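You operate a simulated robot arm through the tools that you are given. There is no shell and no other tool. Be economical: measure what you need, move in short steps, check, and stop when the job is done.

The job below is to be done with a simulated two-armed robot. You get a single attempt, and the scene is never put back.

TASK
Sort the grey and teal trays: GOOD to green mat, FAIL to red.
Fine: run the teal tray down to the stop and switch off before you lift it.
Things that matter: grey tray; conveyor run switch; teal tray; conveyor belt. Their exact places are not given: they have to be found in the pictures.

The check looks at the end state, three seconds after you hand in, the way a careful person would. Anything else that was tipped, shoved, dropped, spilled or broken makes it a failure.

THE ROBOT
Two 7-joint arms with two-finger parallel grippers on one trunk, on a base that drives. Base frame: it is fixed to the floor where the robot stands at the start and does not move with it; the origin is under the middle of the robot, x ahead of it, y to its left, z up. Readings come in mm, degrees, newtons and seconds.
The left shoulder is at the start at [60, 143, 906], the right one opposite. With the tool pointing down near the work surface each hand reaches from about 300 to 720 mm from the robot's upright axis, wherever it stands, measured 20 degrees to its own side. Places, roughly: conveyor run switch [600, -300, 600]; conveyor belt [800, 900, 800]. Payload 1.57 kg a hand.
Tool frame (each hand has its own): the origin (TCP) lies between the finger pads and is the grasp point; the fingertips stand 30 mm ahead of it; z points along the fingers, y is the line along which they close. Largest opening 110 mm; finger width 24, thickness 12; the body of the gripper, 48 by 112 mm, starts 78 mm behind the TCP.
Orientation is that of the tool frame in the base frame, as a unit quaternion [x, y, z, w]. With the fingers straight down and closing along the base's y, the tool's x points along the base's -x, its y along +y and its z along -z.

THE INTERFACE
- The arms move only by the tool jog_arm. It takes "left_increments", "right_increments" or both (then of equal length, played together; a hand with none holds still); each is a list of rows, each an object (a shift or turn left out is 0, a gripper value left out holds the last) with "grip": the opening in per cent of the stroke, from 0 (shut) to 100 (fully open); "dp": the shift along the base's x, y, z in mm, a list of three; "delta_rot": the turn, a rotation vector about the base's x, y, z in degrees, a list of three. In form: [{"grip": grip, "dp": [dx, dy, dz], "delta_rot": [ax, ay, az]}, ...]. A call has 1 to 10 rows; each row shifts and turns the commanded pose from where the row before left it. Rows are played at 5 a second. More than 50 mm and 8.6 degrees between two rows, or a gripper value outside its range, and nothing of the call is played. A pose out of reach is approached as far as the arm can. The call stops where the force on the tool passes 40 N (or 10 N more than at its start, if that is more) or the arm is blocked; 0.2 s more then pass. Each finger travels about 45 mm/s and halts on what it meets, pressing with about 36 N; the grip force reading is that of the motor and also rises with nothing between the fingers. The clock runs only during rows and for 0.2 s after the last one: add rows that do not move to give the fingers time. The reply holds the time, the measured pose of the TCP, the force on the tool along the base axes, the opening and the grip force, in the units named above and with some noise.
- Cameras (640 x 400 px; columns grow to the right, rows downward): "scene" is now at [20.8, 26.7, 1512.5]; the picture's right is [0.32, -0.95, 0.00], its down [-0.78, -0.26, -0.57] and it looks along [0.54, 0.18, -0.82] (base axes); focal length 263 px, centre (320, 200). "left" rides on the left gripper at [70, -16, -141] in its tool frame; the picture's right is [0.23, 0.97, 0.00], its down [-0.86, 0.20, -0.48] and it looks along [-0.47, 0.11, 0.88] (tool axes); focal length 222 px, centre (320, 200). "right" rides on the right gripper at [70, 16, -141] in its tool frame; the picture's right is [-0.23, 0.97, 0.00], its down [-0.86, -0.20, -0.48] and it looks along [-0.47, -0.11, 0.88] (tool axes); focal length 222 px, centre (320, 200).
- get_image(camera): a new picture of that camera. The clock stands still meanwhile.
- lift_body(by): slides the trunk up (or, below 0, down) by that many mm; the arms and the scene camera ride with it, the base frame stays. It gives what a move gives, with no picture.
- steer(legs): drives the robot by 1 to 6 legs, each [ahead, left, turn to the left] in mm, mm and degrees, along the robot's own axes; the way and the turn of a leg run together, so that a leg with both is an arc; at most 1500 mm and 180 degrees a leg. The arms and the cameras ride along, it lands a little off, and it stops where it bumps. It gives what a move gives.
- head_to(pan, tilt): turns the head with the scene camera to pan (to the left, within 86 degrees either way) and tilt (down, from -29 to 69), counted from straight ahead of the robot. It gives what a move gives.
- probe_pixels(camera, pixels): for up to 12 pixels [column, row] of the newest picture of that camera ("zoom" is the newest enlarged one), the place [x, y, z] in the base frame of the surface seen there, good to about 2 mm, but the place of the scene camera against the robot may be out by one fixed shift of up to 25 mm in any direction. The clock stands still meanwhile.
- enlarge(camera, box): a new picture of the part [left, top, right, bottom] of that camera's present view, enlarged. The clock stands still meanwhile.
- job_done(): hands the job in; it is judged then, once.

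Keep the steps short. Do not move on a guess: measure, check each grasp and each placing, and mend mistakes. In all there are 80 turns and 62 pictures (those below and enlarged ones count). Leave the grippers open and the arms clear of the work at the hand-in unless told otherwise, and finish with a single line.

The tools are called after ">>>" as a command line: name --argument value ..., lists and objects as JSON in quotes. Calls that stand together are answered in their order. jog_arm: Moves the arms, as the interface text tells. Its arguments: {"type":"object","properties":{"left_increments":{"type":"array","items":{"type":"object","properties":{"grip":{"type":"number"},"dp":{"type":"array","items":{"type":"number"}},"delta_rot":{"type":"array","items":{"type":"number"}}}}},"right_increments":{"type":"array","items":{"type":"object","properties":{"grip":{"type":"number"},"dp":{"type":"array","items":{"type":"number"}},"delta_rot":{"type":"array","items":{"type":"number"}}}}}},"required":[]} The other tools are called the same way: lift_body (by) slides the trunk up or down; steer (legs) drives the base; head_to (pan, tilt) turns the head that bears the scene camera; get_image (camera) takes a picture; probe_pixels (camera, pixels) gives the place of the surface under pixels of a picture; enlarge (camera, box) takes an enlarged picture of a part of a camera's view; job_done () hands the job in.

At the start:

```text
t: 0.0
left_eef_pos: [429.5, 167.6, 1065.5]
left_tcp_rot: [0.0, 1.0, -0.001, 0.0]
left_force: [-0.4, 0.4, 0.4]
left_finger_gap: 110.0
left_grasp_force: 0.0
right_eef_pos: [426.1, -177.5, 1095.2]
right_tcp_rot: [0.001, 1.0, 0.0, 0.0]
right_force: [-0.4, 0.6, 0.5]
right_finger_gap: 110.1
right_grasp_force: 0.0
trunk travel left (down, up): [-504.0, 86.0]
robot x, y, heading: [-2.1, 0.8, 0.1]
head pan, tilt: [18.7, 55.0]
```

scene: 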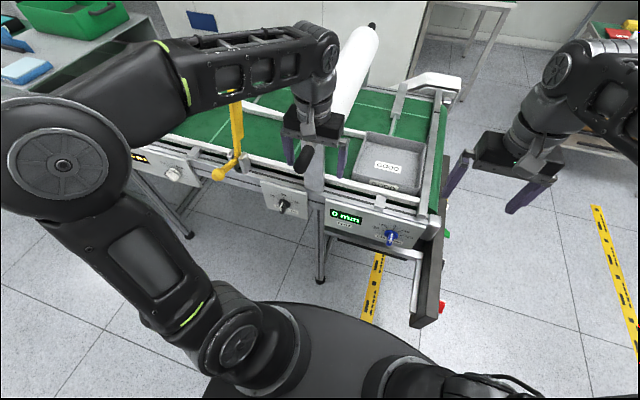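
right: 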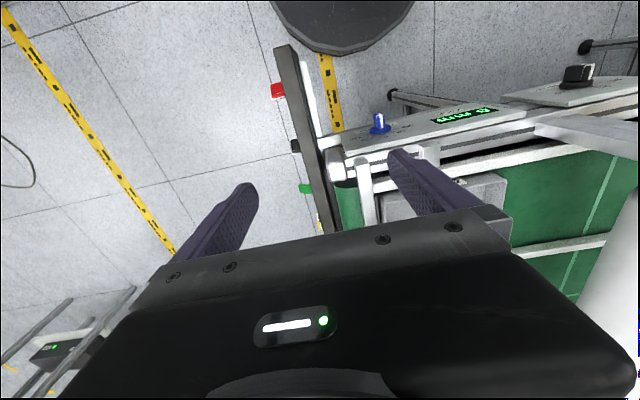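
left: 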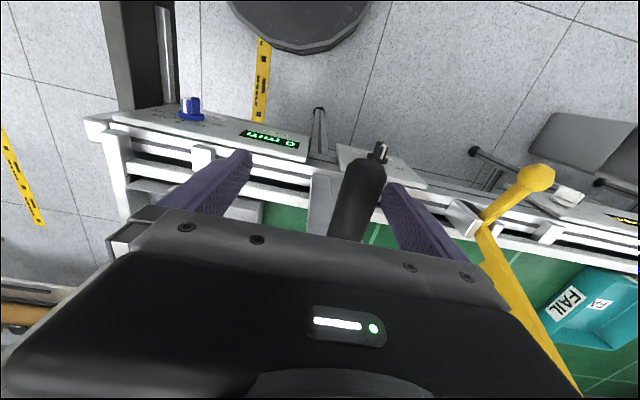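

I see a conveyor with a grey tray (GOOD, near px 390,160), several knobs on its side, and a teal tray (FAIL) further up in the left view. First I enlarge the panel and look to the left.

>>> enlarge --camera "scene" --box '[240, 60, 480, 330]'

>>> enlarge --camera "left" --box '[80, 60, 640, 400]'

>>> head_to --pan 60 --tilt 35

>>> get_image --camera "scene"

>>> head_to --pan -30 --tilt 40

>>> get_image --camera "scene"

```text
1.48 times, centred on (360, 195) of scene
```

zoom: 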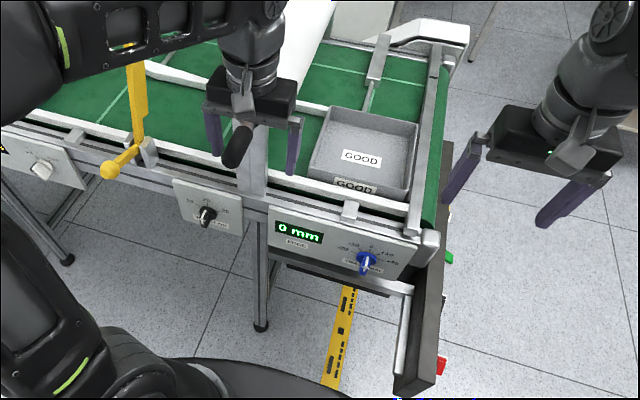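

```text
1.14 times, centred on (360, 230) of left
```

zoom: 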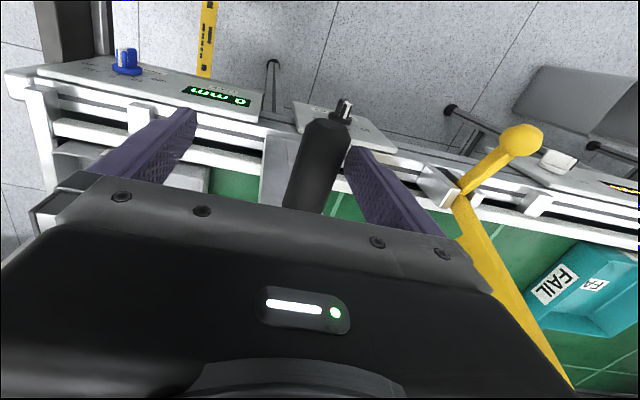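

```text
t: 1.1
left_eef_pos: [429.3, 167.6, 1065.6]
left_tcp_rot: [0.0, 1.0, 0.002, 0.0]
left_force: [0.1, 0.1, 0.6]
left_finger_gap: 110.0
left_grasp_force: 0.1
right_eef_pos: [424.8, -179.6, 1096.4]
right_tcp_rot: [0.0, 1.0, 0.0, 0.0]
right_force: [0.1, -0.1, -0.4]
right_finger_gap: 110.0
right_grasp_force: 0.1
trunk travel left (down, up): [-504.0, 86.0]
robot x, y, heading: [1.6, -0.3, 0.1]
head pan, tilt: [60.0, 35.0]
```

```text
56 pictures are left
```

scene: 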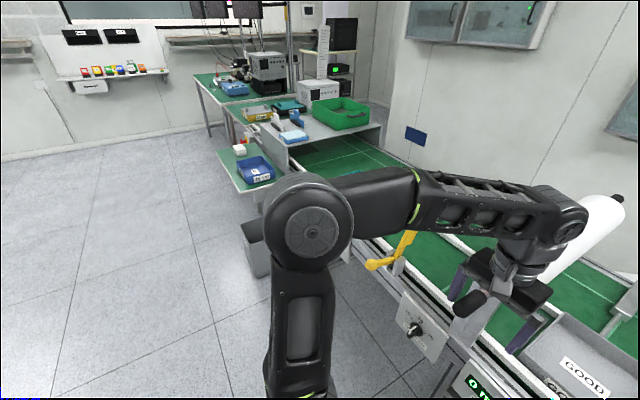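

```text
t: 2.7
left_eef_pos: [429.3, 168.1, 1066.0]
left_tcp_rot: [0.0, 1.0, 0.0, 0.001]
left_force: [-0.7, -0.4, 0.6]
left_finger_gap: 109.8
left_grasp_force: 0.0
right_eef_pos: [425.5, -178.6, 1095.6]
right_tcp_rot: [0.0, 1.0, 0.0, 0.001]
right_force: [0.3, 0.0, -0.3]
right_finger_gap: 110.3
right_grasp_force: 0.1
trunk travel left (down, up): [-504.0, 86.0]
robot x, y, heading: [0.0, 1.2, 0.2]
head pan, tilt: [-30.0, 40.0]
```

```text
55 pictures are left
```

scene: 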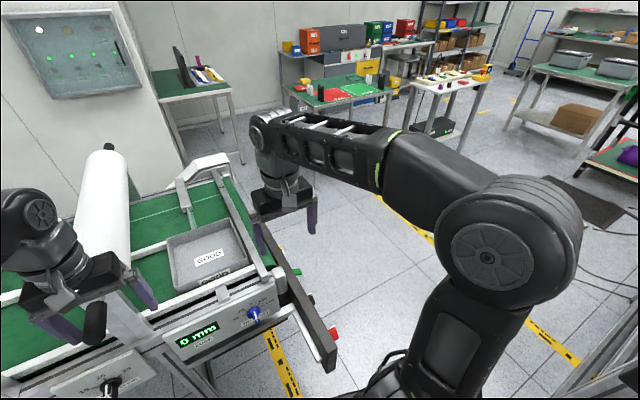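

The mats are on a far table near (345,90). At the end of the conveyor is a dark bar with a green and a red button. I enlarge those and probe.

>>> enlarge --camera "scene" --box '[270, 50, 430, 150]'

>>> probe_pixels --camera "zoom" --pixels '[[200, 190], [380, 140], [260, 215], [420, 170], [320, 170], [130, 150], [480, 120], [300, 135], [80, 165], [230, 140], [385, 120], [330, 85]]'

>>> enlarge --camera "scene" --box '[160, 140, 350, 390]'

>>> probe_pixels --camera "scene" --pixels '[[310, 299], [333, 332], [297, 272], [330, 360], [254, 314], [210, 255], [170, 240], [240, 215], [185, 290], [265, 265], [208, 283], [113, 385]]'

```text
4.00 times, centred on (350, 100) of scene
```

zoom: 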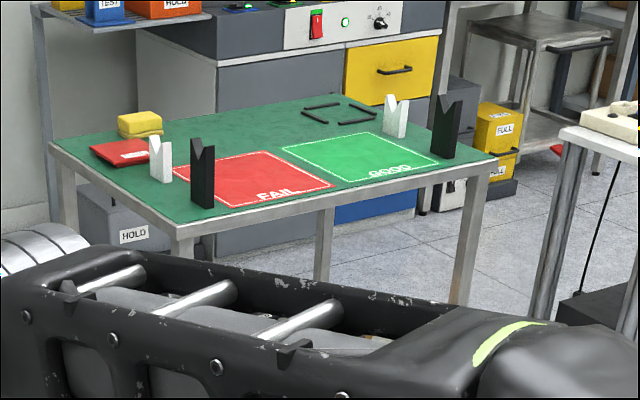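

```text
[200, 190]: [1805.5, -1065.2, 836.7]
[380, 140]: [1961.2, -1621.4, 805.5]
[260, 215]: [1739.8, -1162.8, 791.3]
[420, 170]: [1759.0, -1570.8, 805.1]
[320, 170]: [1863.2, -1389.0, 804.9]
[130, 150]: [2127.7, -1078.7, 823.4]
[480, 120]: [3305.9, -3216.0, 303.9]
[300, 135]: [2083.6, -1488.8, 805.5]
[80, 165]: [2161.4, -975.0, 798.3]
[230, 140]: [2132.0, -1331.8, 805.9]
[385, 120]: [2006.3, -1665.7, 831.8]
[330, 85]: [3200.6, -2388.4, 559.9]
```

```text
1.60 times, centred on (255, 265) of scene
```

zoom: 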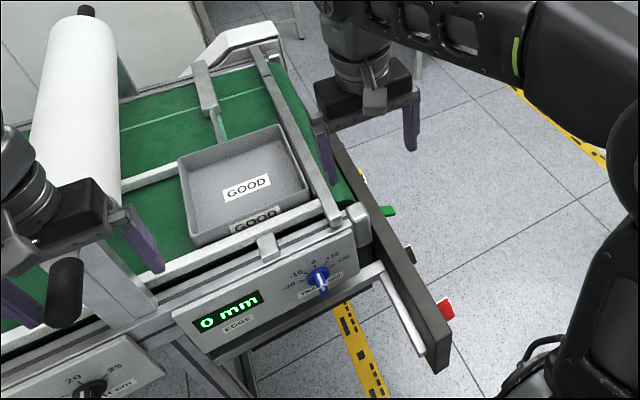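

```text
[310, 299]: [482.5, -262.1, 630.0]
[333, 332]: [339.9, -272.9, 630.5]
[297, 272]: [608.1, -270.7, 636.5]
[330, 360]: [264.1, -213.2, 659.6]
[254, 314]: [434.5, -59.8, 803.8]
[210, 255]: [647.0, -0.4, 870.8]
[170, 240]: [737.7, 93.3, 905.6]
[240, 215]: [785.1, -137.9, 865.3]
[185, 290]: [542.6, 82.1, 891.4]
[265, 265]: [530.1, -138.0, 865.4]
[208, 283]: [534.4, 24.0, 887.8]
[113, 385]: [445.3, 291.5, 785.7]
```

The control panel is on the far (-y) face of the dark bar. To see and reach it, I back off, go right and turn to face +y, then look.

>>> steer --legs '[[-300, 0, 0], [0, -950, 0], [0, 0, 90], [0, -600, 0]]'

>>> head_to --pan 0 --tilt 45

>>> get_image --camera "scene"

```text
t: 6.9
left_eef_pos: [161.4, -189.3, 1065.8]
left_tcp_rot: [0.095, 0.995, 0.011, 0.001]
left_force: [0.3, 0.8, 0.7]
left_finger_gap: 110.1
left_grasp_force: 0.0
right_eef_pos: [92.5, -526.4, 1088.7]
right_tcp_rot: [0.093, 0.996, 0.007, -0.001]
right_force: [0.2, 0.4, 1.3]
right_finger_gap: 109.8
right_grasp_force: 0.1
trunk travel left (down, up): [-504.0, 86.0]
robot x, y, heading: [-289.6, -247.9, -10.6]
head pan, tilt: [-30.0, 40.0]
stopped in leg 2: the robot was blocked; the commanded pose is now the measured one
```

```text
t: 7.8
left_eef_pos: [162.9, -189.6, 1067.5]
left_tcp_rot: [0.096, 0.995, 0.008, 0.001]
left_force: [0.9, -0.3, 0.0]
left_finger_gap: 110.1
left_grasp_force: 0.0
right_eef_pos: [93.9, -530.2, 1090.7]
right_tcp_rot: [0.095, 0.995, 0.008, 0.0]
right_force: [0.1, 0.7, 0.2]
right_finger_gap: 109.9
right_grasp_force: 0.1
trunk travel left (down, up): [-504.0, 86.0]
robot x, y, heading: [-284.8, -250.8, -11.1]
head pan, tilt: [0.0, 45.0]
```

```text
52 pictures are left
```

scene: 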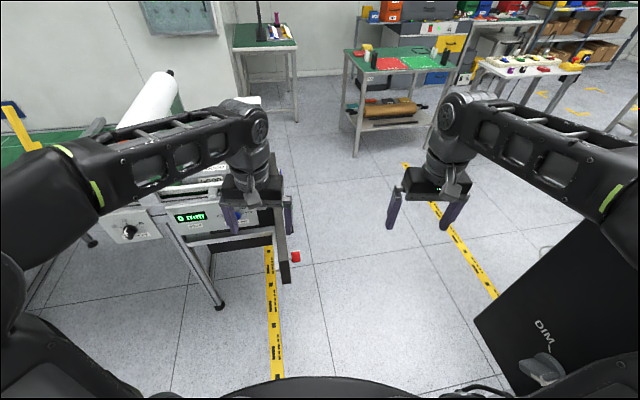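

I was blocked by the dark cabinet at the right rear. I look to the right to see it.

>>> head_to --pan -70 --tilt 45

>>> get_image --camera "scene"

>>> probe_pixels --camera "scene" --pixels '[[100, 250], [200, 150], [300, 200], [320, 100], [320, 300], [400, 200], [450, 300], [200, 300]]'

```text
t: 9.2
left_eef_pos: [161.8, -190.3, 1067.8]
left_tcp_rot: [0.095, 0.995, 0.009, 0.002]
left_force: [-0.2, -0.1, 0.2]
left_finger_gap: 109.7
left_grasp_force: 0.0
right_eef_pos: [94.0, -530.9, 1090.9]
right_tcp_rot: [0.094, 0.996, 0.009, 0.001]
right_force: [0.3, 0.1, -0.1]
right_finger_gap: 109.6
right_grasp_force: 0.1
trunk travel left (down, up): [-504.0, 86.0]
robot x, y, heading: [-286.6, -247.4, -11.2]
head pan, tilt: [-70.0, 45.0]
```

```text
51 pictures are left
```

scene: 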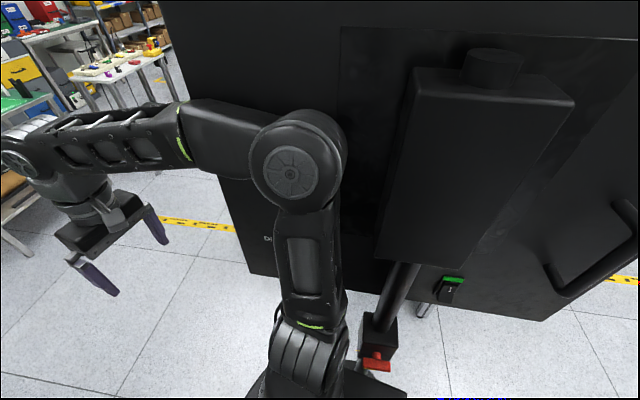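

```text
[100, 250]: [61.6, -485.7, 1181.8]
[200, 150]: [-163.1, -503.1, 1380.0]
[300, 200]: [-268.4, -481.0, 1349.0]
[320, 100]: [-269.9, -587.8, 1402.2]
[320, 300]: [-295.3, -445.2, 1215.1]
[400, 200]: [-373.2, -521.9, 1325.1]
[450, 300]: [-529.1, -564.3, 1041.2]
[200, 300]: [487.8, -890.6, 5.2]
```

It is a big dark standing panel. I measure its edge near the lane to find the way past.

>>> probe_pixels --camera "scene" --pixels '[[175, 20], [195, 60], [225, 195], [248, 262], [255, 200], [272, 268], [600, 100], [545, 310], [380, 360], [450, 290], [245, 272], [500, 20]]'

>>> head_to --pan -40 --tilt 25

>>> get_image --camera "scene"

```text
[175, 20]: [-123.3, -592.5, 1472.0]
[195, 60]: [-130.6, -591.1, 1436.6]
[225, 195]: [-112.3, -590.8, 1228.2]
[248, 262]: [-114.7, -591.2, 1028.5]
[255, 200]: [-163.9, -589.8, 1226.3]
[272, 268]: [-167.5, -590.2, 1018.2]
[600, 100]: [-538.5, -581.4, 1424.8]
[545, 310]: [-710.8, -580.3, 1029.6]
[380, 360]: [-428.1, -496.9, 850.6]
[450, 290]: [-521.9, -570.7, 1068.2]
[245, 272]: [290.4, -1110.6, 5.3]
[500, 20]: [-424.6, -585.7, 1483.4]
```

```text
t: 10.2
left_eef_pos: [162.3, -191.0, 1067.4]
left_tcp_rot: [0.096, 0.995, 0.01, 0.001]
left_force: [-0.9, 0.0, -0.6]
left_finger_gap: 109.9
left_grasp_force: 0.1
right_eef_pos: [93.4, -531.1, 1091.1]
right_tcp_rot: [0.095, 0.995, 0.009, 0.001]
right_force: [0.0, 0.0, 1.1]
right_finger_gap: 110.2
right_grasp_force: 0.1
trunk travel left (down, up): [-504.0, 86.0]
robot x, y, heading: [-285.2, -250.2, -11.1]
head pan, tilt: [-40.0, 25.0]
```

```text
50 pictures are left
```

scene: 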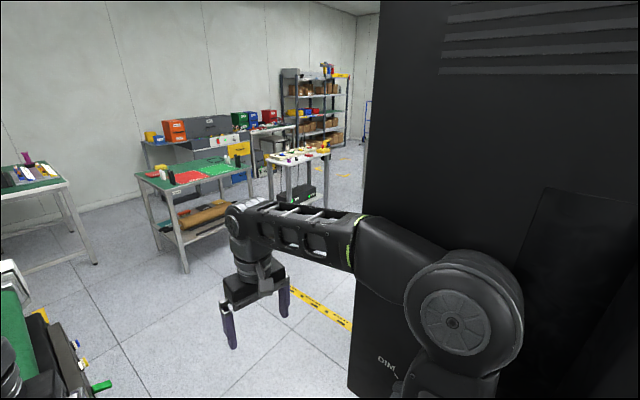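

The cabinet is fixed-looking: face at y≈-590, ending at x≈-115. I check my base's size with the left hand camera.

>>> get_image --camera "left"

>>> get_image --camera "right"

>>> probe_pixels --camera "left" --pixels '[[240, 15], [300, 50], [365, 10], [300, 20], [200, 30], [400, 10]]'

>>> probe_pixels --camera "right" --pixels '[[280, 15], [345, 48], [410, 10], [340, 20], [450, 150], [520, 150], [480, 100], [560, 200]]'

```text
49 pictures are left
```

left: 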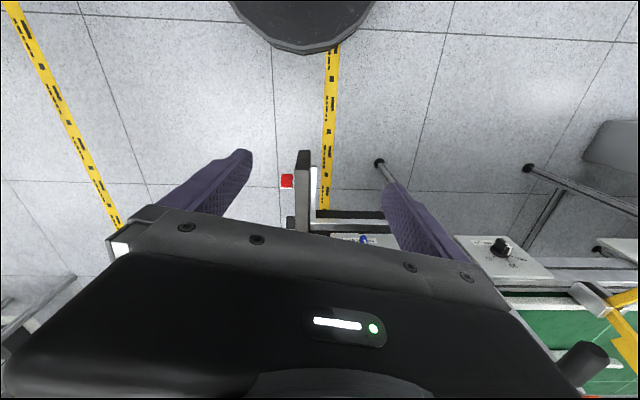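

```text
48 pictures are left
```

right: 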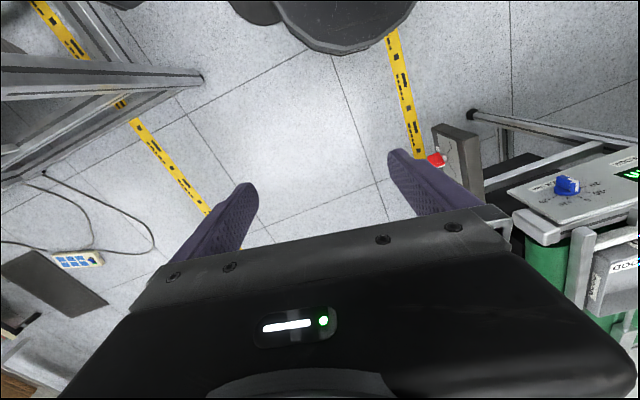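

```text
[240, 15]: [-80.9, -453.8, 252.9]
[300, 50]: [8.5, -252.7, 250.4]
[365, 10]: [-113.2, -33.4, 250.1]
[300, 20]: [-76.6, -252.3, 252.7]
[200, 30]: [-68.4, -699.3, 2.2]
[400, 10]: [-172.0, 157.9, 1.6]
```

```text
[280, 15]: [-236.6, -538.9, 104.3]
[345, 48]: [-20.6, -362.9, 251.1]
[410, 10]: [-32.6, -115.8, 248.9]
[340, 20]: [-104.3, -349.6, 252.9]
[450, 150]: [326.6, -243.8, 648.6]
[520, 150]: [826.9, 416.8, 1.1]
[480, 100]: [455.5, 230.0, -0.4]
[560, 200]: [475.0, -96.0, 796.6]
```

My base is a disc of about 295 mm radius, below z 250. I measure the metal stand's foot in the right view and the conveyor feet.

>>> probe_pixels --camera "right" --pixels '[[198, 78], [120, 78], [60, 62], [50, 155], [100, 130], [10, 170], [470, 115], [460, 135], [475, 190], [515, 185], [545, 220], [237, 8]]'

>>> probe_pixels --camera "left" --pixels '[[379, 162], [303, 155], [303, 200], [350, 213], [350, 228], [286, 181], [290, 222], [527, 168]]'

```text
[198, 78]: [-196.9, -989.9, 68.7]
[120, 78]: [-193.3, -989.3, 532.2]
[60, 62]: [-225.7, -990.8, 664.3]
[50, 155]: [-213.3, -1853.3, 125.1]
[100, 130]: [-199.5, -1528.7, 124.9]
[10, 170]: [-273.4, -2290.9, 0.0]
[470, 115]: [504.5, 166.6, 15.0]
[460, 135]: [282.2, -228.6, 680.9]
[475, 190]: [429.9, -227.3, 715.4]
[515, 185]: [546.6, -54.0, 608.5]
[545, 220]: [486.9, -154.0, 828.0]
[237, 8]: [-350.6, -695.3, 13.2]
```

```text
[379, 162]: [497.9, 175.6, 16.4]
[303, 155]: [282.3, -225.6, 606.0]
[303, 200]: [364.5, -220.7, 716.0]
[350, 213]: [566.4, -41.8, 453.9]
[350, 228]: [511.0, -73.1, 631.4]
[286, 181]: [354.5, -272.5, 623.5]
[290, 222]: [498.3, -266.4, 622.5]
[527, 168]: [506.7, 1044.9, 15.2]
```

The conveyor end is cantilevered (feet at y>160), and the cabinet's leg is at y≈-990, so there is a lane. I straighten, go forward, right, and diagonally out, then turn to face the conveyor end.

>>> steer --legs '[[0, 60, 11], [360, 0, 0], [0, -370, 0]]'

```text
t: 10.8
left_eef_pos: [160.4, -194.1, 1067.6]
left_tcp_rot: [0.096, 0.995, 0.013, 0.001]
left_force: [0.4, -0.3, -0.2]
left_finger_gap: 110.0
left_grasp_force: 0.1
right_eef_pos: [93.2, -533.6, 1087.5]
right_tcp_rot: [0.093, 0.996, 0.007, 0.0]
right_force: [1.3, -0.1, -0.3]
right_finger_gap: 110.0
right_grasp_force: 0.1
trunk travel left (down, up): [-504.0, 86.0]
robot x, y, heading: [-286.8, -254.2, -11.2]
head pan, tilt: [-40.0, 25.0]
stopped in leg 1: the robot was blocked; the commanded pose is now the measured one
```

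Blocked at once by the turn; I move straight away to the left first.

>>> steer --legs '[[0, 80, 0]]'

```text
t: 11.9
left_eef_pos: [173.8, -125.1, 1068.3]
left_tcp_rot: [0.095, 0.995, 0.017, 0.003]
left_force: [-0.1, -0.1, 0.2]
left_finger_gap: 110.1
left_grasp_force: 0.1
right_eef_pos: [104.0, -465.2, 1085.9]
right_tcp_rot: [0.095, 0.995, 0.014, 0.001]
right_force: [0.3, 0.3, 0.5]
right_finger_gap: 110.0
right_grasp_force: 0.1
trunk travel left (down, up): [-504.0, 86.0]
robot x, y, heading: [-272.7, -169.7, -11.1]
head pan, tilt: [-40.0, 25.0]
```

>>> steer --legs '[[0, 0, 11], [340, 0, 0], [0, -370, 0]]'

>>> get_image --camera "scene"

```text
t: 16.7
left_eef_pos: [495.6, -385.2, 1067.2]
left_tcp_rot: [0.005, 1.0, 0.017, 0.0]
left_force: [-0.1, -0.1, -0.3]
left_finger_gap: 110.4
left_grasp_force: 0.0
right_eef_pos: [489.7, -732.3, 1087.1]
right_tcp_rot: [0.004, 1.0, 0.012, 0.0]
right_force: [0.5, -0.1, 0.0]
right_finger_gap: 110.0
right_grasp_force: 0.0
trunk travel left (down, up): [-504.0, 86.0]
robot x, y, heading: [66.8, -516.0, -0.8]
head pan, tilt: [-40.0, 25.0]
stopped in leg 3: the robot was blocked; the commanded pose is now the measured one
```

```text
47 pictures are left
```

scene: 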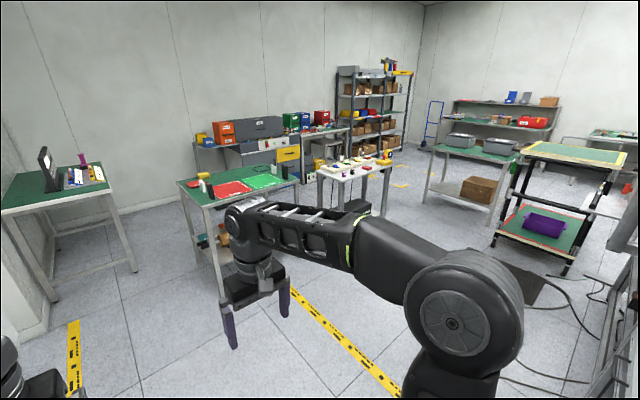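

Blocked again near (67,-516). I look to the right and down.

>>> head_to --pan -80 --tilt 50

>>> get_image --camera "scene"

>>> get_image --camera "right"

>>> probe_pixels --camera "scene" --pixels '[[450, 100], [500, 200], [520, 300], [450, 350], [560, 100], [600, 200], [400, 150], [200, 200]]'

>>> probe_pixels --camera "right" --pixels '[[250, 10], [200, 30], [150, 50], [100, 80], [300, 50], [340, 20], [200, 100], [50, 50]]'

```text
t: 17.8
left_eef_pos: [494.8, -386.8, 1068.5]
left_tcp_rot: [0.005, 1.0, 0.017, 0.001]
left_force: [1.1, -0.3, 0.1]
left_finger_gap: 110.0
left_grasp_force: 0.2
right_eef_pos: [489.1, -732.7, 1086.9]
right_tcp_rot: [0.003, 1.0, 0.013, 0.0]
right_force: [-0.2, 0.8, 0.8]
right_finger_gap: 110.1
right_grasp_force: 0.0
trunk travel left (down, up): [-504.0, 86.0]
robot x, y, heading: [66.9, -511.5, -0.5]
head pan, tilt: [-80.0, 50.0]
```

```text
46 pictures are left
```

scene: 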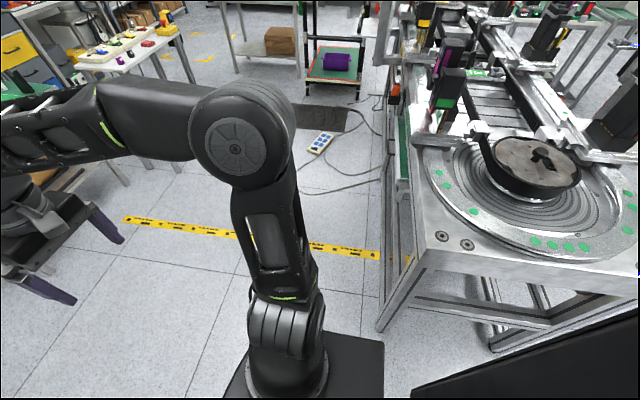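

```text
45 pictures are left
```

right: 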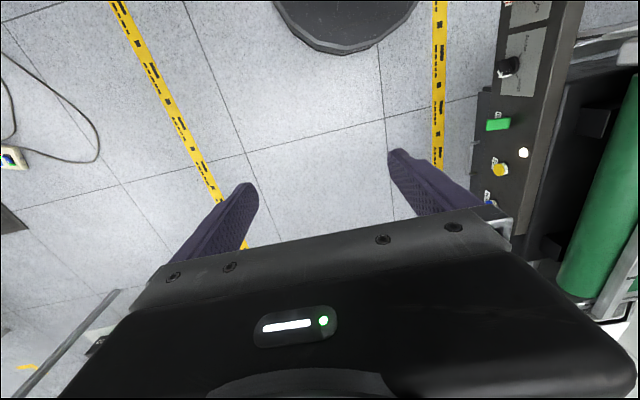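

```text
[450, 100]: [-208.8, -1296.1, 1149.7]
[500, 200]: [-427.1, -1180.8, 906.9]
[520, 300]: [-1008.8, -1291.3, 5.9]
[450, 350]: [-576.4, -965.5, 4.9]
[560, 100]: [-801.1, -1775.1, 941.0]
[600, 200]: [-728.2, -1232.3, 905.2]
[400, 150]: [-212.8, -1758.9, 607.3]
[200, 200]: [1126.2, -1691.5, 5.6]
```

```text
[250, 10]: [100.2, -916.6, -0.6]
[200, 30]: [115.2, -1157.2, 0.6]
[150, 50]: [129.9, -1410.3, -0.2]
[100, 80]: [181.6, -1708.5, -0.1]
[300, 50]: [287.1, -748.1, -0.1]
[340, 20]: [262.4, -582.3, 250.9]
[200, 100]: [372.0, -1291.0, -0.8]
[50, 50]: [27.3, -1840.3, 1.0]
```

The base rear disc is touching a round foot at (-236,-538). I move forward away from it, then diagonally out.

>>> steer --legs '[[120, 0, 0], [280, -470, 0], [0, 0, 90]]'

>>> head_to --pan 0 --tilt 45

>>> get_image --camera "scene"

```text
t: 25.6
left_eef_pos: [335.6, -560.9, 1069.1]
left_tcp_rot: [-0.705, 0.709, 0.014, -0.013]
left_force: [-0.7, 0.3, -0.2]
left_finger_gap: 110.0
left_grasp_force: 0.1
right_eef_pos: [681.4, -563.8, 1085.6]
right_tcp_rot: [-0.705, 0.709, 0.01, -0.01]
right_force: [-0.1, 0.4, 0.0]
right_finger_gap: 110.0
right_grasp_force: 0.1
trunk travel left (down, up): [-504.0, 86.0]
robot x, y, heading: [460.8, -990.0, 89.4]
head pan, tilt: [-80.0, 50.0]
```

```text
t: 27.1
left_eef_pos: [334.6, -560.1, 1068.4]
left_tcp_rot: [-0.705, 0.709, 0.014, -0.012]
left_force: [0.1, 0.1, -0.2]
left_finger_gap: 110.1
left_grasp_force: 0.2
right_eef_pos: [681.0, -564.5, 1085.0]
right_tcp_rot: [-0.705, 0.709, 0.009, -0.01]
right_force: [-0.7, -1.4, -0.6]
right_finger_gap: 109.9
right_grasp_force: 0.1
trunk travel left (down, up): [-504.0, 86.0]
robot x, y, heading: [461.2, -989.9, 89.7]
head pan, tilt: [0.0, 45.0]
```

```text
44 pictures are left
```

scene: 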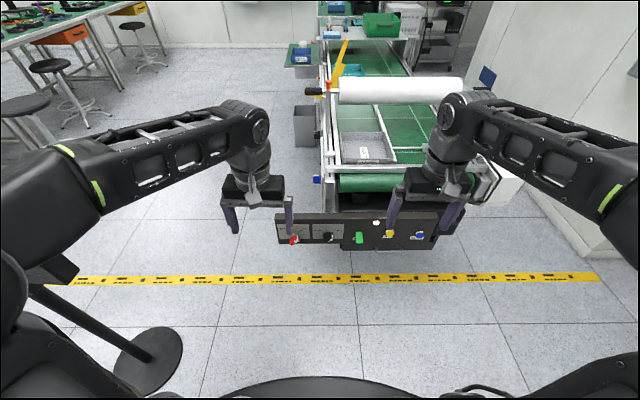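

Now the end panel faces me. I enlarge the panel and the belt region.

>>> enlarge --camera "scene" --box '[260, 190, 460, 270]'

>>> probe_pixels --camera "zoom" --pixels '[[113, 170], [220, 165], [322, 172], [374, 115], [420, 155], [500, 165], [160, 120], [540, 130]]'

>>> enlarge --camera "scene" --box '[290, 30, 490, 200]'

```text
3.20 times, centred on (360, 230) of scene
```

zoom: 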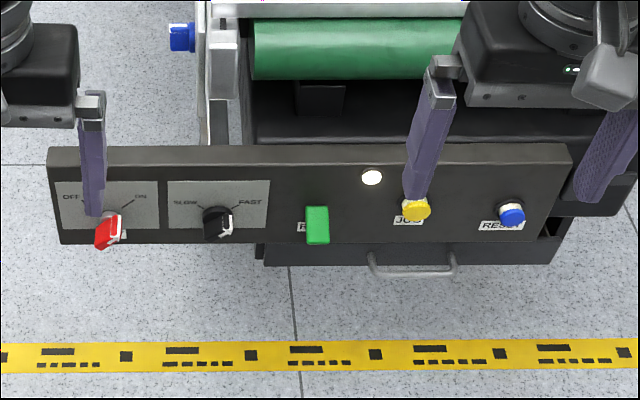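

```text
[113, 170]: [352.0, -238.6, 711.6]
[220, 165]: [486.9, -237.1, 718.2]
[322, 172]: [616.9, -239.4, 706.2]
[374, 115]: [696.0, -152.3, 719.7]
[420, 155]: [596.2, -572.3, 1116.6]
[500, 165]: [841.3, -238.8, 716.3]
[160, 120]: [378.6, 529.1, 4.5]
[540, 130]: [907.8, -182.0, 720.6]
```

```text
2.35 times, centred on (390, 115) of scene
```

zoom: 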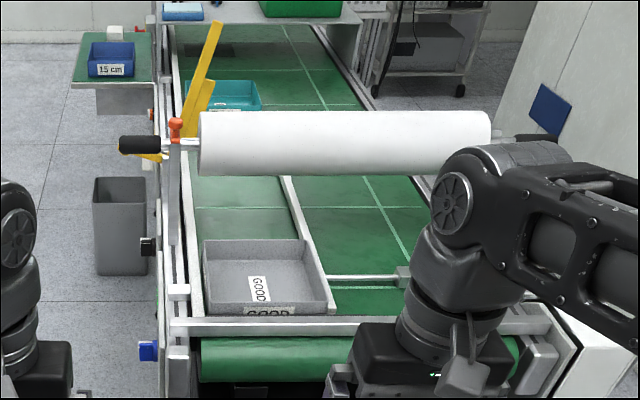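

I probe the yellow gate, roller, teal tray, guide rail and grey tray in this enlarged view, and look closer at the gate.

>>> probe_pixels --camera "zoom" --pixels '[[215, 25], [200, 95], [153, 156], [188, 120], [225, 90], [225, 104], [340, 115], [340, 170], [255, 207], [305, 215], [190, 250], [265, 260]]'

>>> enlarge --camera "scene" --box '[300, 30, 400, 100]'

>>> probe_pixels --camera "zoom" --pixels '[[195, 240], [210, 205], [310, 180], [345, 235], [300, 245], [250, 240], [190, 120], [232, 45], [90, 300], [160, 260], [150, 200], [400, 180]]'

```text
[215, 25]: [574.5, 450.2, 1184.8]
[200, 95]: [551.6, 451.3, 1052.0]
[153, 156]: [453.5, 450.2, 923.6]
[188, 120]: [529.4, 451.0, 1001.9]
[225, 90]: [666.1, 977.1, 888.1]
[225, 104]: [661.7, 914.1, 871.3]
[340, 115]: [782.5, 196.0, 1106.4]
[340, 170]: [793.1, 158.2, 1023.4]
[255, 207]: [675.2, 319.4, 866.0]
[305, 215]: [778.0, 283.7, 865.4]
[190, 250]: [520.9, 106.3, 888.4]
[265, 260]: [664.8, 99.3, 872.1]
```

```text
5.71 times, centred on (350, 65) of scene
```

zoom: 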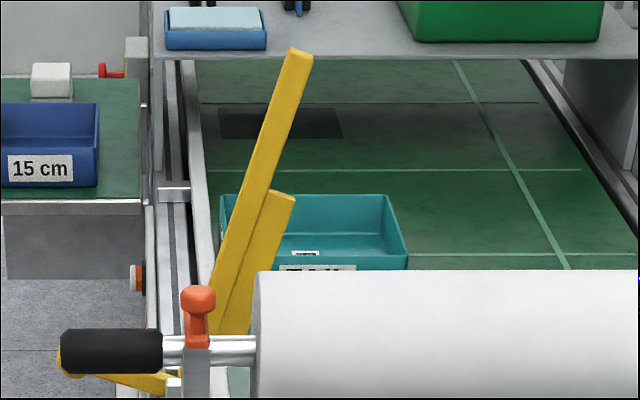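

```text
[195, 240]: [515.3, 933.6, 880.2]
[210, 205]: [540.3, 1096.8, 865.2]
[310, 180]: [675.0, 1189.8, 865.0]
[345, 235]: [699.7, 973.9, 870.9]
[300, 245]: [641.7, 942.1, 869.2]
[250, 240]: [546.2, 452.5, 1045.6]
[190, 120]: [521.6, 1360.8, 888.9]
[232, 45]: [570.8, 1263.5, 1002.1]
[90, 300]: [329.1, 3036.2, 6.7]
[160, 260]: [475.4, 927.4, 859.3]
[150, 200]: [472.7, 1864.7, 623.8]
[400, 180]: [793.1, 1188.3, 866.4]
```

The gate seems raised (open). Now the grey tray, middle guide and stop in detail.

>>> enlarge --camera "scene" --box '[320, 120, 440, 200]'

>>> probe_pixels --camera "zoom" --pixels '[[118, 60], [330, 60], [95, 205], [382, 218], [105, 60], [345, 60], [240, 212], [240, 245], [345, 110], [130, 250], [440, 115], [330, 255]]'

>>> enlarge --camera "scene" --box '[310, 80, 450, 170]'

>>> probe_pixels --camera "zoom" --pixels '[[105, 260], [270, 260], [130, 120], [255, 125], [280, 240], [330, 330], [340, 140], [85, 180], [75, 100], [50, 60], [265, 175], [440, 330]]'

```text
5.00 times, centred on (380, 160) of scene
```

zoom: 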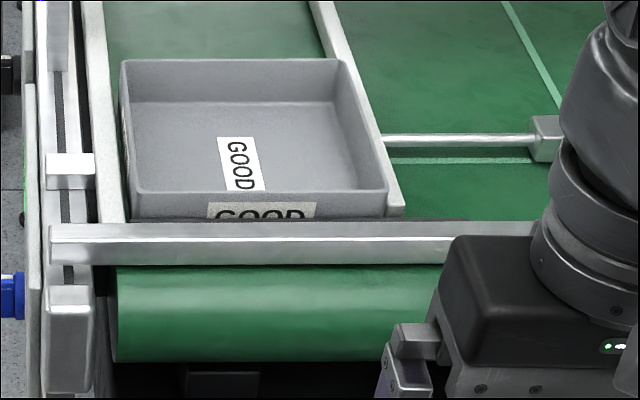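

```text
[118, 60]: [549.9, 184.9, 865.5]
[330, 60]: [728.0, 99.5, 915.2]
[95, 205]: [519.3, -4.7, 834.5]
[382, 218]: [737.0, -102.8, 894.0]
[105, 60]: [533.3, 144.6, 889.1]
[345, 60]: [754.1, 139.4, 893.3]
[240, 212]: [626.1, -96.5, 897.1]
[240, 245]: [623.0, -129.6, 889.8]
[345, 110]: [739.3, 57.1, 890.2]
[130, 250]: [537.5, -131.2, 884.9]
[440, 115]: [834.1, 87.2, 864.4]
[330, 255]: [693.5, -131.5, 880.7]
```

```text
4.44 times, centred on (380, 125) of scene
```

zoom: 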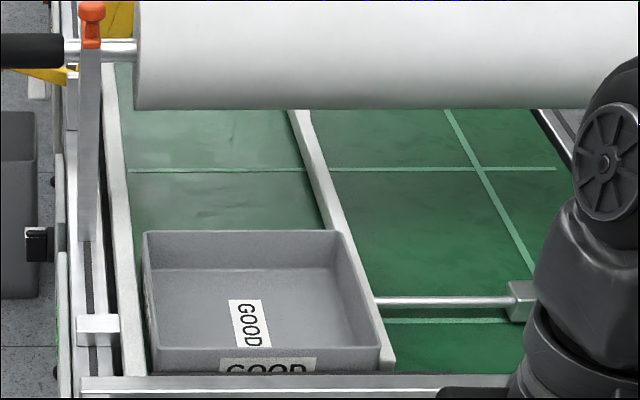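

```text
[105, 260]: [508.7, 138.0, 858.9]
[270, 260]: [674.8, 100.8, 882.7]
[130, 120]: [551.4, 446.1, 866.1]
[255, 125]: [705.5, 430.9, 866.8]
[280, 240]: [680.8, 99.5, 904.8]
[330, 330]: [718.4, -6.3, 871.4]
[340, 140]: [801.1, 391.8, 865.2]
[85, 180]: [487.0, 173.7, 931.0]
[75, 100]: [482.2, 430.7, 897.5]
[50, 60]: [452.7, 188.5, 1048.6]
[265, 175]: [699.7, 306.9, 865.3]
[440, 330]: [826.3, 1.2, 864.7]
```

Grey tray: x 556–738, y −102…101, rim z≈915, rails at z≈890, so I can pinch both side walls above the rails with two hands. First I shift the hands apart to read the panel.

>>> jog_arm --left_increments '[{"dp": [-40, 0, 0]}, {"dp": [-40, 0, 0]}, {"dp": [-40, 0, 0]}]' --right_increments '[{"dp": [50, 0, 0]}, {"dp": [50, 0, 0]}, {"dp": [50, 0, 0]}]'

>>> enlarge --camera "scene" --box '[265, 205, 355, 260]'

>>> enlarge --camera "scene" --box '[340, 205, 440, 260]'

>>> probe_pixels --camera "zoom" --pixels '[[107, 180], [110, 250], [300, 190], [270, 90], [500, 200], [107, 140], [200, 200]]'

```text
t: 27.9
left_eef_pos: [216.1, -560.8, 1069.3]
left_tcp_rot: [-0.704, 0.71, 0.013, -0.012]
left_force: [-0.5, -0.3, -0.5]
left_finger_gap: 110.1
left_grasp_force: 0.1
right_eef_pos: [630.5, -557.2, 1164.9]
right_tcp_rot: [0.842, -0.529, -0.095, -0.049]
right_force: [-1.1, -0.7, -0.3]
right_finger_gap: 110.2
right_grasp_force: 0.1
right hand out of reach, approached as far as the arm can: row 1, 2
trunk travel left (down, up): [-504.0, 86.0]
robot x, y, heading: [462.6, -990.2, 89.5]
head pan, tilt: [0.0, 45.0]
```

```text
7.11 times, centred on (310, 232) of scene
```

zoom: 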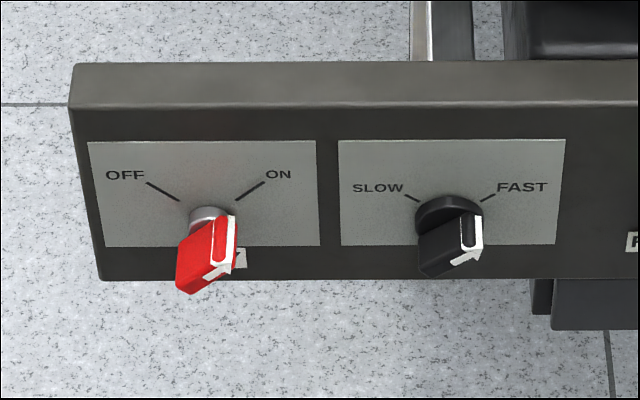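

```text
6.40 times, centred on (390, 232) of scene
```

zoom: 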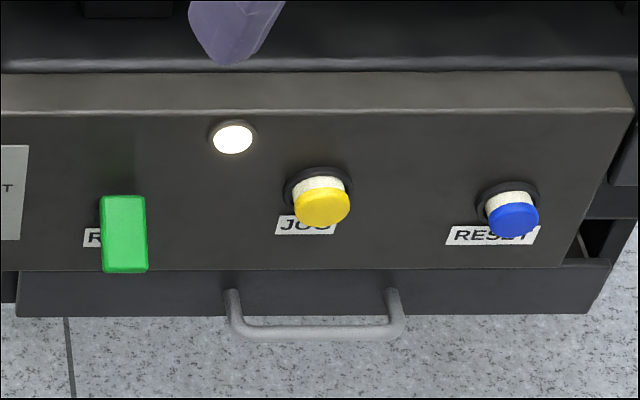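

```text
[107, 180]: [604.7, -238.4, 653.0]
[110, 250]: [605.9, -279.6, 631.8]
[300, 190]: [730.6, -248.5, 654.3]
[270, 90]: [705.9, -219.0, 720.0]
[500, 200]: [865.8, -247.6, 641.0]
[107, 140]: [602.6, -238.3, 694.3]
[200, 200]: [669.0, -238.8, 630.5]
```

The right arm's sideways limit twisted its wrist; I bring it back, and send the left hand toward the panel, pitching forward to look at the switches.

>>> jog_arm --right_increments '[{"dp": [-50, 0, 0]}, {"dp": [-50, 0, 0]}, {"dp": [-50, 0, 0]}, {}]'

>>> jog_arm --left_increments '[{"dp": [45, 0, -20], "delta_rot": [8, 0, 0]}, {"dp": [45, 0, -20], "delta_rot": [8, 0, 0]}, {"dp": [45, 0, -20], "delta_rot": [8, 0, 0]}, {"dp": [45, 0, -20], "delta_rot": [8, 0, 0]}, {"dp": [45, 0, -20], "delta_rot": [8, 0, 0]}]'

>>> get_image --camera "left"

```text
t: 28.9
left_eef_pos: [217.1, -559.6, 1068.8]
left_tcp_rot: [-0.704, 0.71, 0.013, -0.012]
left_force: [0.2, 0.3, -0.1]
left_finger_gap: 109.9
left_grasp_force: 0.1
right_eef_pos: [647.6, -564.8, 1085.8]
right_tcp_rot: [-0.705, 0.71, 0.01, -0.01]
right_force: [0.2, 0.2, -0.1]
right_finger_gap: 109.7
right_grasp_force: 0.0
trunk travel left (down, up): [-504.0, 86.0]
robot x, y, heading: [459.7, -989.8, 89.8]
head pan, tilt: [0.0, 45.0]
```

```text
t: 30.1
left_eef_pos: [441.7, -561.2, 966.7]
left_tcp_rot: [0.666, -0.663, -0.255, -0.229]
left_force: [-0.4, 0.8, 0.7]
left_finger_gap: 109.8
left_grasp_force: 0.0
right_eef_pos: [648.8, -563.2, 1085.1]
right_tcp_rot: [-0.706, 0.708, 0.01, -0.01]
right_force: [0.4, -0.1, -1.1]
right_finger_gap: 110.1
right_grasp_force: 0.0
trunk travel left (down, up): [-504.0, 86.0]
robot x, y, heading: [458.5, -988.8, 89.7]
head pan, tilt: [0.0, 45.0]
```

```text
36 pictures are left
```

left: 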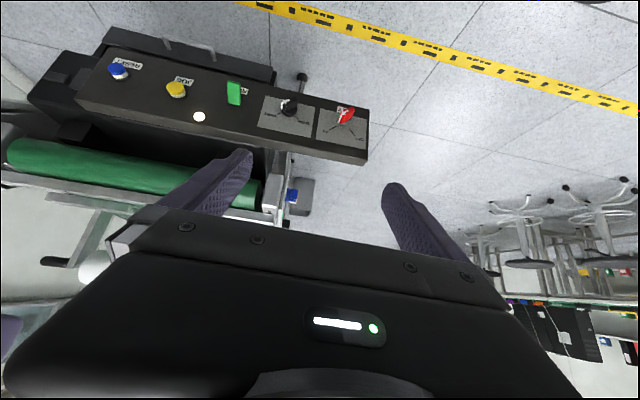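

The left camera sees the panel upside-down at the upper left; I enlarge it.

>>> enlarge --camera "left" --box '[160, 50, 380, 180]'

>>> probe_pixels --camera "zoom" --pixels '[[212, 95], [220, 125], [240, 148], [200, 150], [540, 180], [545, 220], [380, 150], [45, 115], [240, 125], [115, 195]]'

```text
2.91 times, centred on (270, 115) of left
```

zoom: 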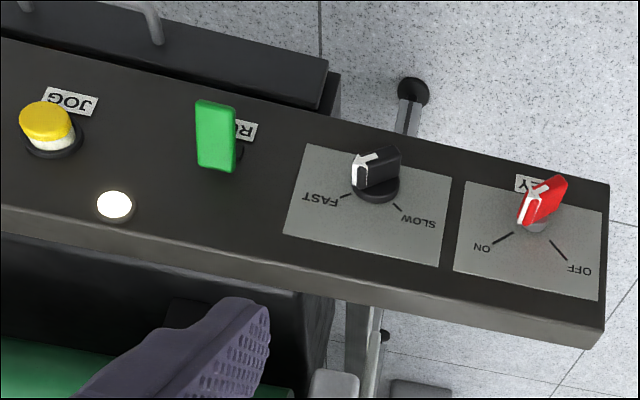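

```text
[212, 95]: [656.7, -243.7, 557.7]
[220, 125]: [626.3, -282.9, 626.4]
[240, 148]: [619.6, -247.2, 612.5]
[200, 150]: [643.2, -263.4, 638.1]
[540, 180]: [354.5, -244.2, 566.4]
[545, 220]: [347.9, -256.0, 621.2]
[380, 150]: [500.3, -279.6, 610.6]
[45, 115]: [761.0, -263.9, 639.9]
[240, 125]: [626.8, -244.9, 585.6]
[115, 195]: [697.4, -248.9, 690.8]
```

Key is ON, speed is FAST, RUN is a green paddle. I go closer to see its state.

>>> jog_arm --left_increments '[{"dp": [30, -10, -40], "delta_rot": [8, 0, 0], "grip": 0}, {"dp": [30, -10, -40], "delta_rot": [8, 0, 0]}, {"dp": [30, -10, -40], "delta_rot": [8, 0, 0]}, {"dp": [30, -10, -40], "delta_rot": [8, 0, 0]}, {"dp": [30, -10, -40]}, {"dp": [20, 0, -30]}]'

>>> get_image --camera "left"

```text
refused: row 1 steps farther than a row can; nothing moved
```

```text
34 pictures are left
```

left: 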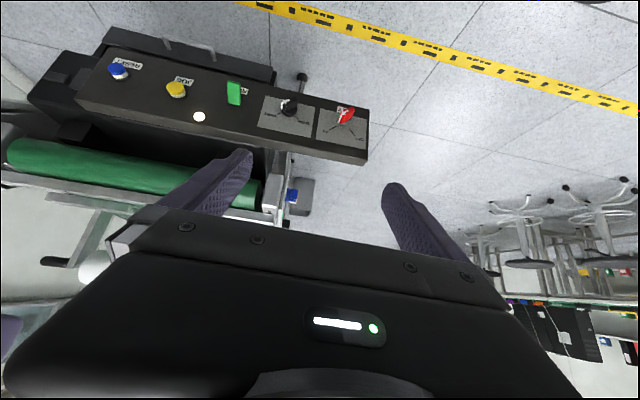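

The step was slightly too long; I split it.

>>> jog_arm --left_increments '[{"dp": [25, -8, -35], "delta_rot": [8, 0, 0], "grip": 0}, {"dp": [25, -8, -35], "delta_rot": [8, 0, 0]}, {"dp": [25, -8, -35], "delta_rot": [8, 0, 0]}, {"dp": [25, -8, -35], "delta_rot": [8, 0, 0]}, {"dp": [25, -8, -35]}, {"dp": [20, 0, -35]}]'

>>> get_image --camera "left"

```text
t: 31.4
left_eef_pos: [586.0, -570.1, 868.7]
left_tcp_rot: [0.603, -0.508, -0.413, -0.455]
left_force: [-0.1, -0.6, 0.1]
left_finger_gap: 0.1
left_grasp_force: 1.0
right_eef_pos: [646.5, -565.5, 1086.1]
right_tcp_rot: [-0.706, 0.708, 0.011, -0.01]
right_force: [0.8, 0.0, 0.3]
right_finger_gap: 110.1
right_grasp_force: 0.0
trunk travel left (down, up): [-504.0, 86.0]
robot x, y, heading: [462.1, -987.3, 89.5]
head pan, tilt: [0.0, 45.0]
stopped in row 6 (left hand): the arm was blocked; the commanded pose is now the measured one
```

```text
33 pictures are left
```

left: 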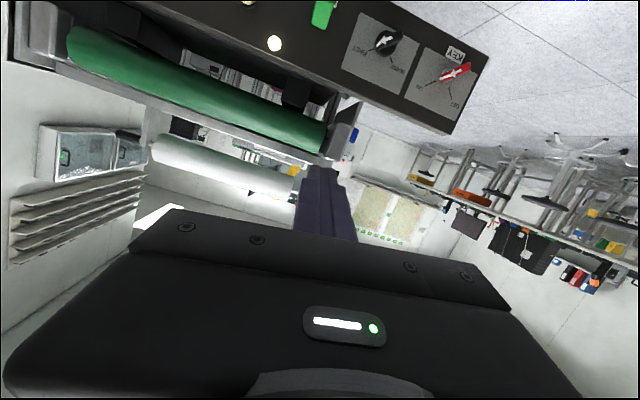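

The left arm was crossing into the right one. I back it off left, then drive the robot 230 mm to the right so the left hand faces the RUN switch.

>>> jog_arm --left_increments '[{"dp": [-45, 0, 0]}, {"dp": [-45, 0, 0]}, {"dp": [-45, 0, 0]}]'

>>> steer --legs '[[0, -240, 0]]'

>>> get_image --camera "left"

```text
t: 32.2
left_eef_pos: [485.5, -535.8, 918.0]
left_tcp_rot: [0.605, -0.51, -0.412, -0.453]
left_force: [0.5, -0.2, 0.3]
left_finger_gap: 0.0
left_grasp_force: 20.9
left hand out of reach, approached as far as the arm can: row 1, 2, 3
right_eef_pos: [645.6, -564.1, 1086.2]
right_tcp_rot: [-0.706, 0.708, 0.01, -0.011]
right_force: [-0.9, 0.2, 0.6]
right_finger_gap: 109.8
right_grasp_force: 0.1
trunk travel left (down, up): [-504.0, 86.0]
robot x, y, heading: [462.5, -991.3, 89.5]
head pan, tilt: [0.0, 45.0]
```

```text
t: 34.0
left_eef_pos: [728.6, -536.9, 918.4]
left_tcp_rot: [0.604, -0.51, -0.413, -0.452]
left_force: [0.7, -0.4, -0.4]
left_finger_gap: 0.3
left_grasp_force: 21.2
right_eef_pos: [888.0, -566.9, 1086.0]
right_tcp_rot: [-0.706, 0.708, 0.01, -0.01]
right_force: [0.2, -0.1, -0.2]
right_finger_gap: 110.0
right_grasp_force: 0.2
trunk travel left (down, up): [-504.0, 86.0]
robot x, y, heading: [705.1, -989.4, 89.5]
head pan, tilt: [0.0, 45.0]
```

```text
32 pictures are left
```

left: 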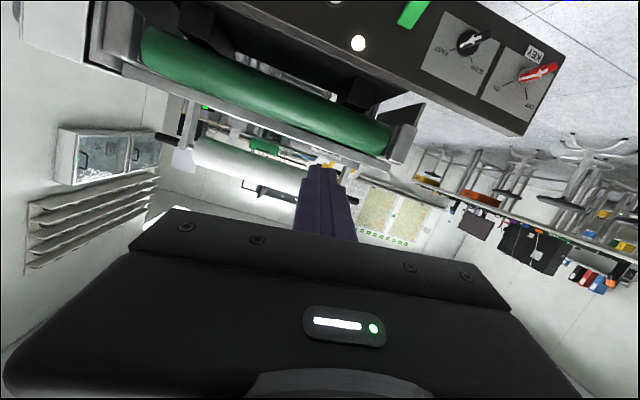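

The left fingers now point forward. I lower the trunk by 250 so the left hand comes level with the RUN switch; both hands are well in front of the panel.

>>> lift_body --by -250

>>> get_image --camera "left"

>>> probe_pixels --camera "left" --pixels '[[330, 100], [340, 130], [300, 160]]'

```text
t: 36.5
left_eef_pos: [727.2, -537.1, 667.1]
left_tcp_rot: [0.604, -0.51, -0.412, -0.453]
left_force: [-0.9, 0.0, -0.5]
left_finger_gap: 0.0
left_grasp_force: 21.3
right_eef_pos: [888.1, -566.9, 836.0]
right_tcp_rot: [-0.706, 0.708, 0.011, -0.01]
right_force: [0.2, -0.2, 0.1]
right_finger_gap: 110.3
right_grasp_force: 0.2
trunk travel left (down, up): [-254.0, 336.0]
robot x, y, heading: [705.0, -991.7, 89.9]
head pan, tilt: [0.0, 45.0]
```

```text
31 pictures are left
```

left: 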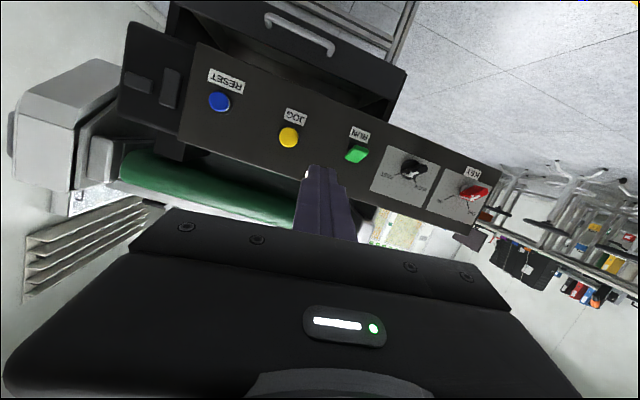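

```text
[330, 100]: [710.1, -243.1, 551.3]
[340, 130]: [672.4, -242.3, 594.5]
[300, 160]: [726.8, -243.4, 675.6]
```

>>> enlarge --camera "left" --box '[310, 110, 410, 180]'

>>> probe_pixels --camera "zoom" --pixels '[[230, 280], [250, 250], [300, 265], [340, 260], [270, 305], [310, 290], [355, 230], [200, 210], [100, 200]]'

```text
5.71 times, centred on (360, 145) of left
```

zoom: 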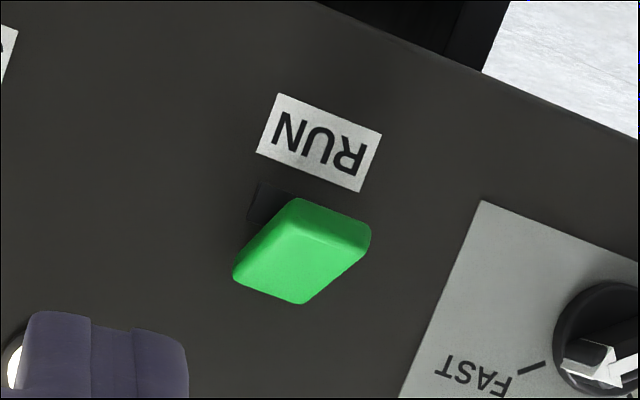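

```text
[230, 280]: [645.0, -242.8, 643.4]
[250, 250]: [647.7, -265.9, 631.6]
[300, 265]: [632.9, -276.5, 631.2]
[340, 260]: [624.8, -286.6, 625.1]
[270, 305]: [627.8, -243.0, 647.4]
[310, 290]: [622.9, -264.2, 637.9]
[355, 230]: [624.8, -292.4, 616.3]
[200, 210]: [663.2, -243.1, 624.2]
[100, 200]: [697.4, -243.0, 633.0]
```

RUN is a toggle lever: base at about (636,-243), tip tilted down to (630,-292,618), i.e. off. Before running I move the grey tray. I raise the trunk again and turn the left hand back straight down, open.

>>> lift_body --by 270

>>> jog_arm --left_increments '[{"grip": 100, "dp": [-10, 0, 5], "delta_rot": [-8.37, 0.4, -0.91]}, {"dp": [-10, 0, 5], "delta_rot": [-8.37, 0.4, -0.91]}, {"dp": [-10, 0, 5], "delta_rot": [-8.37, 0.4, -0.91]}, {"dp": [-10, 0, 5], "delta_rot": [-8.37, 0.4, -0.91]}, {"dp": [-10, 0, 5], "delta_rot": [-8.37, 0.4, -0.91]}, {"dp": [-10, 0, 5], "delta_rot": [-8.37, 0.4, -0.91]}, {"dp": [-10, 0, 5], "delta_rot": [-8.37, 0.4, -0.91]}, {"dp": [-10, 0, 5], "delta_rot": [-8.37, 0.4, -0.91]}, {"dp": [-10, 0, 5], "delta_rot": [-8.37, 0.4, -0.91]}, {}]'

```text
t: 39.3
left_eef_pos: [727.8, -537.3, 939.0]
left_tcp_rot: [0.605, -0.509, -0.413, -0.452]
left_force: [-0.3, 0.3, 1.0]
left_finger_gap: 0.0
left_grasp_force: 20.6
right_eef_pos: [888.4, -567.9, 1105.7]
right_tcp_rot: [-0.707, 0.707, 0.011, -0.011]
right_force: [0.5, -0.9, 0.5]
right_finger_gap: 110.1
right_grasp_force: 0.0
trunk travel left (down, up): [-524.0, 66.0]
robot x, y, heading: [707.3, -988.8, 89.8]
head pan, tilt: [0.0, 45.0]
```

```text
t: 41.5
left_eef_pos: [637.1, -537.0, 983.3]
left_tcp_rot: [-0.707, 0.707, 0.001, 0.0]
left_force: [0.1, -0.2, 0.5]
left_finger_gap: 109.9
left_grasp_force: 0.1
right_eef_pos: [888.3, -566.3, 1107.4]
right_tcp_rot: [-0.707, 0.707, 0.011, -0.01]
right_force: [-0.3, 0.1, 0.7]
right_finger_gap: 109.9
right_grasp_force: 0.1
trunk travel left (down, up): [-524.0, 66.0]
robot x, y, heading: [704.6, -991.5, 89.4]
head pan, tilt: [0.0, 45.0]
```

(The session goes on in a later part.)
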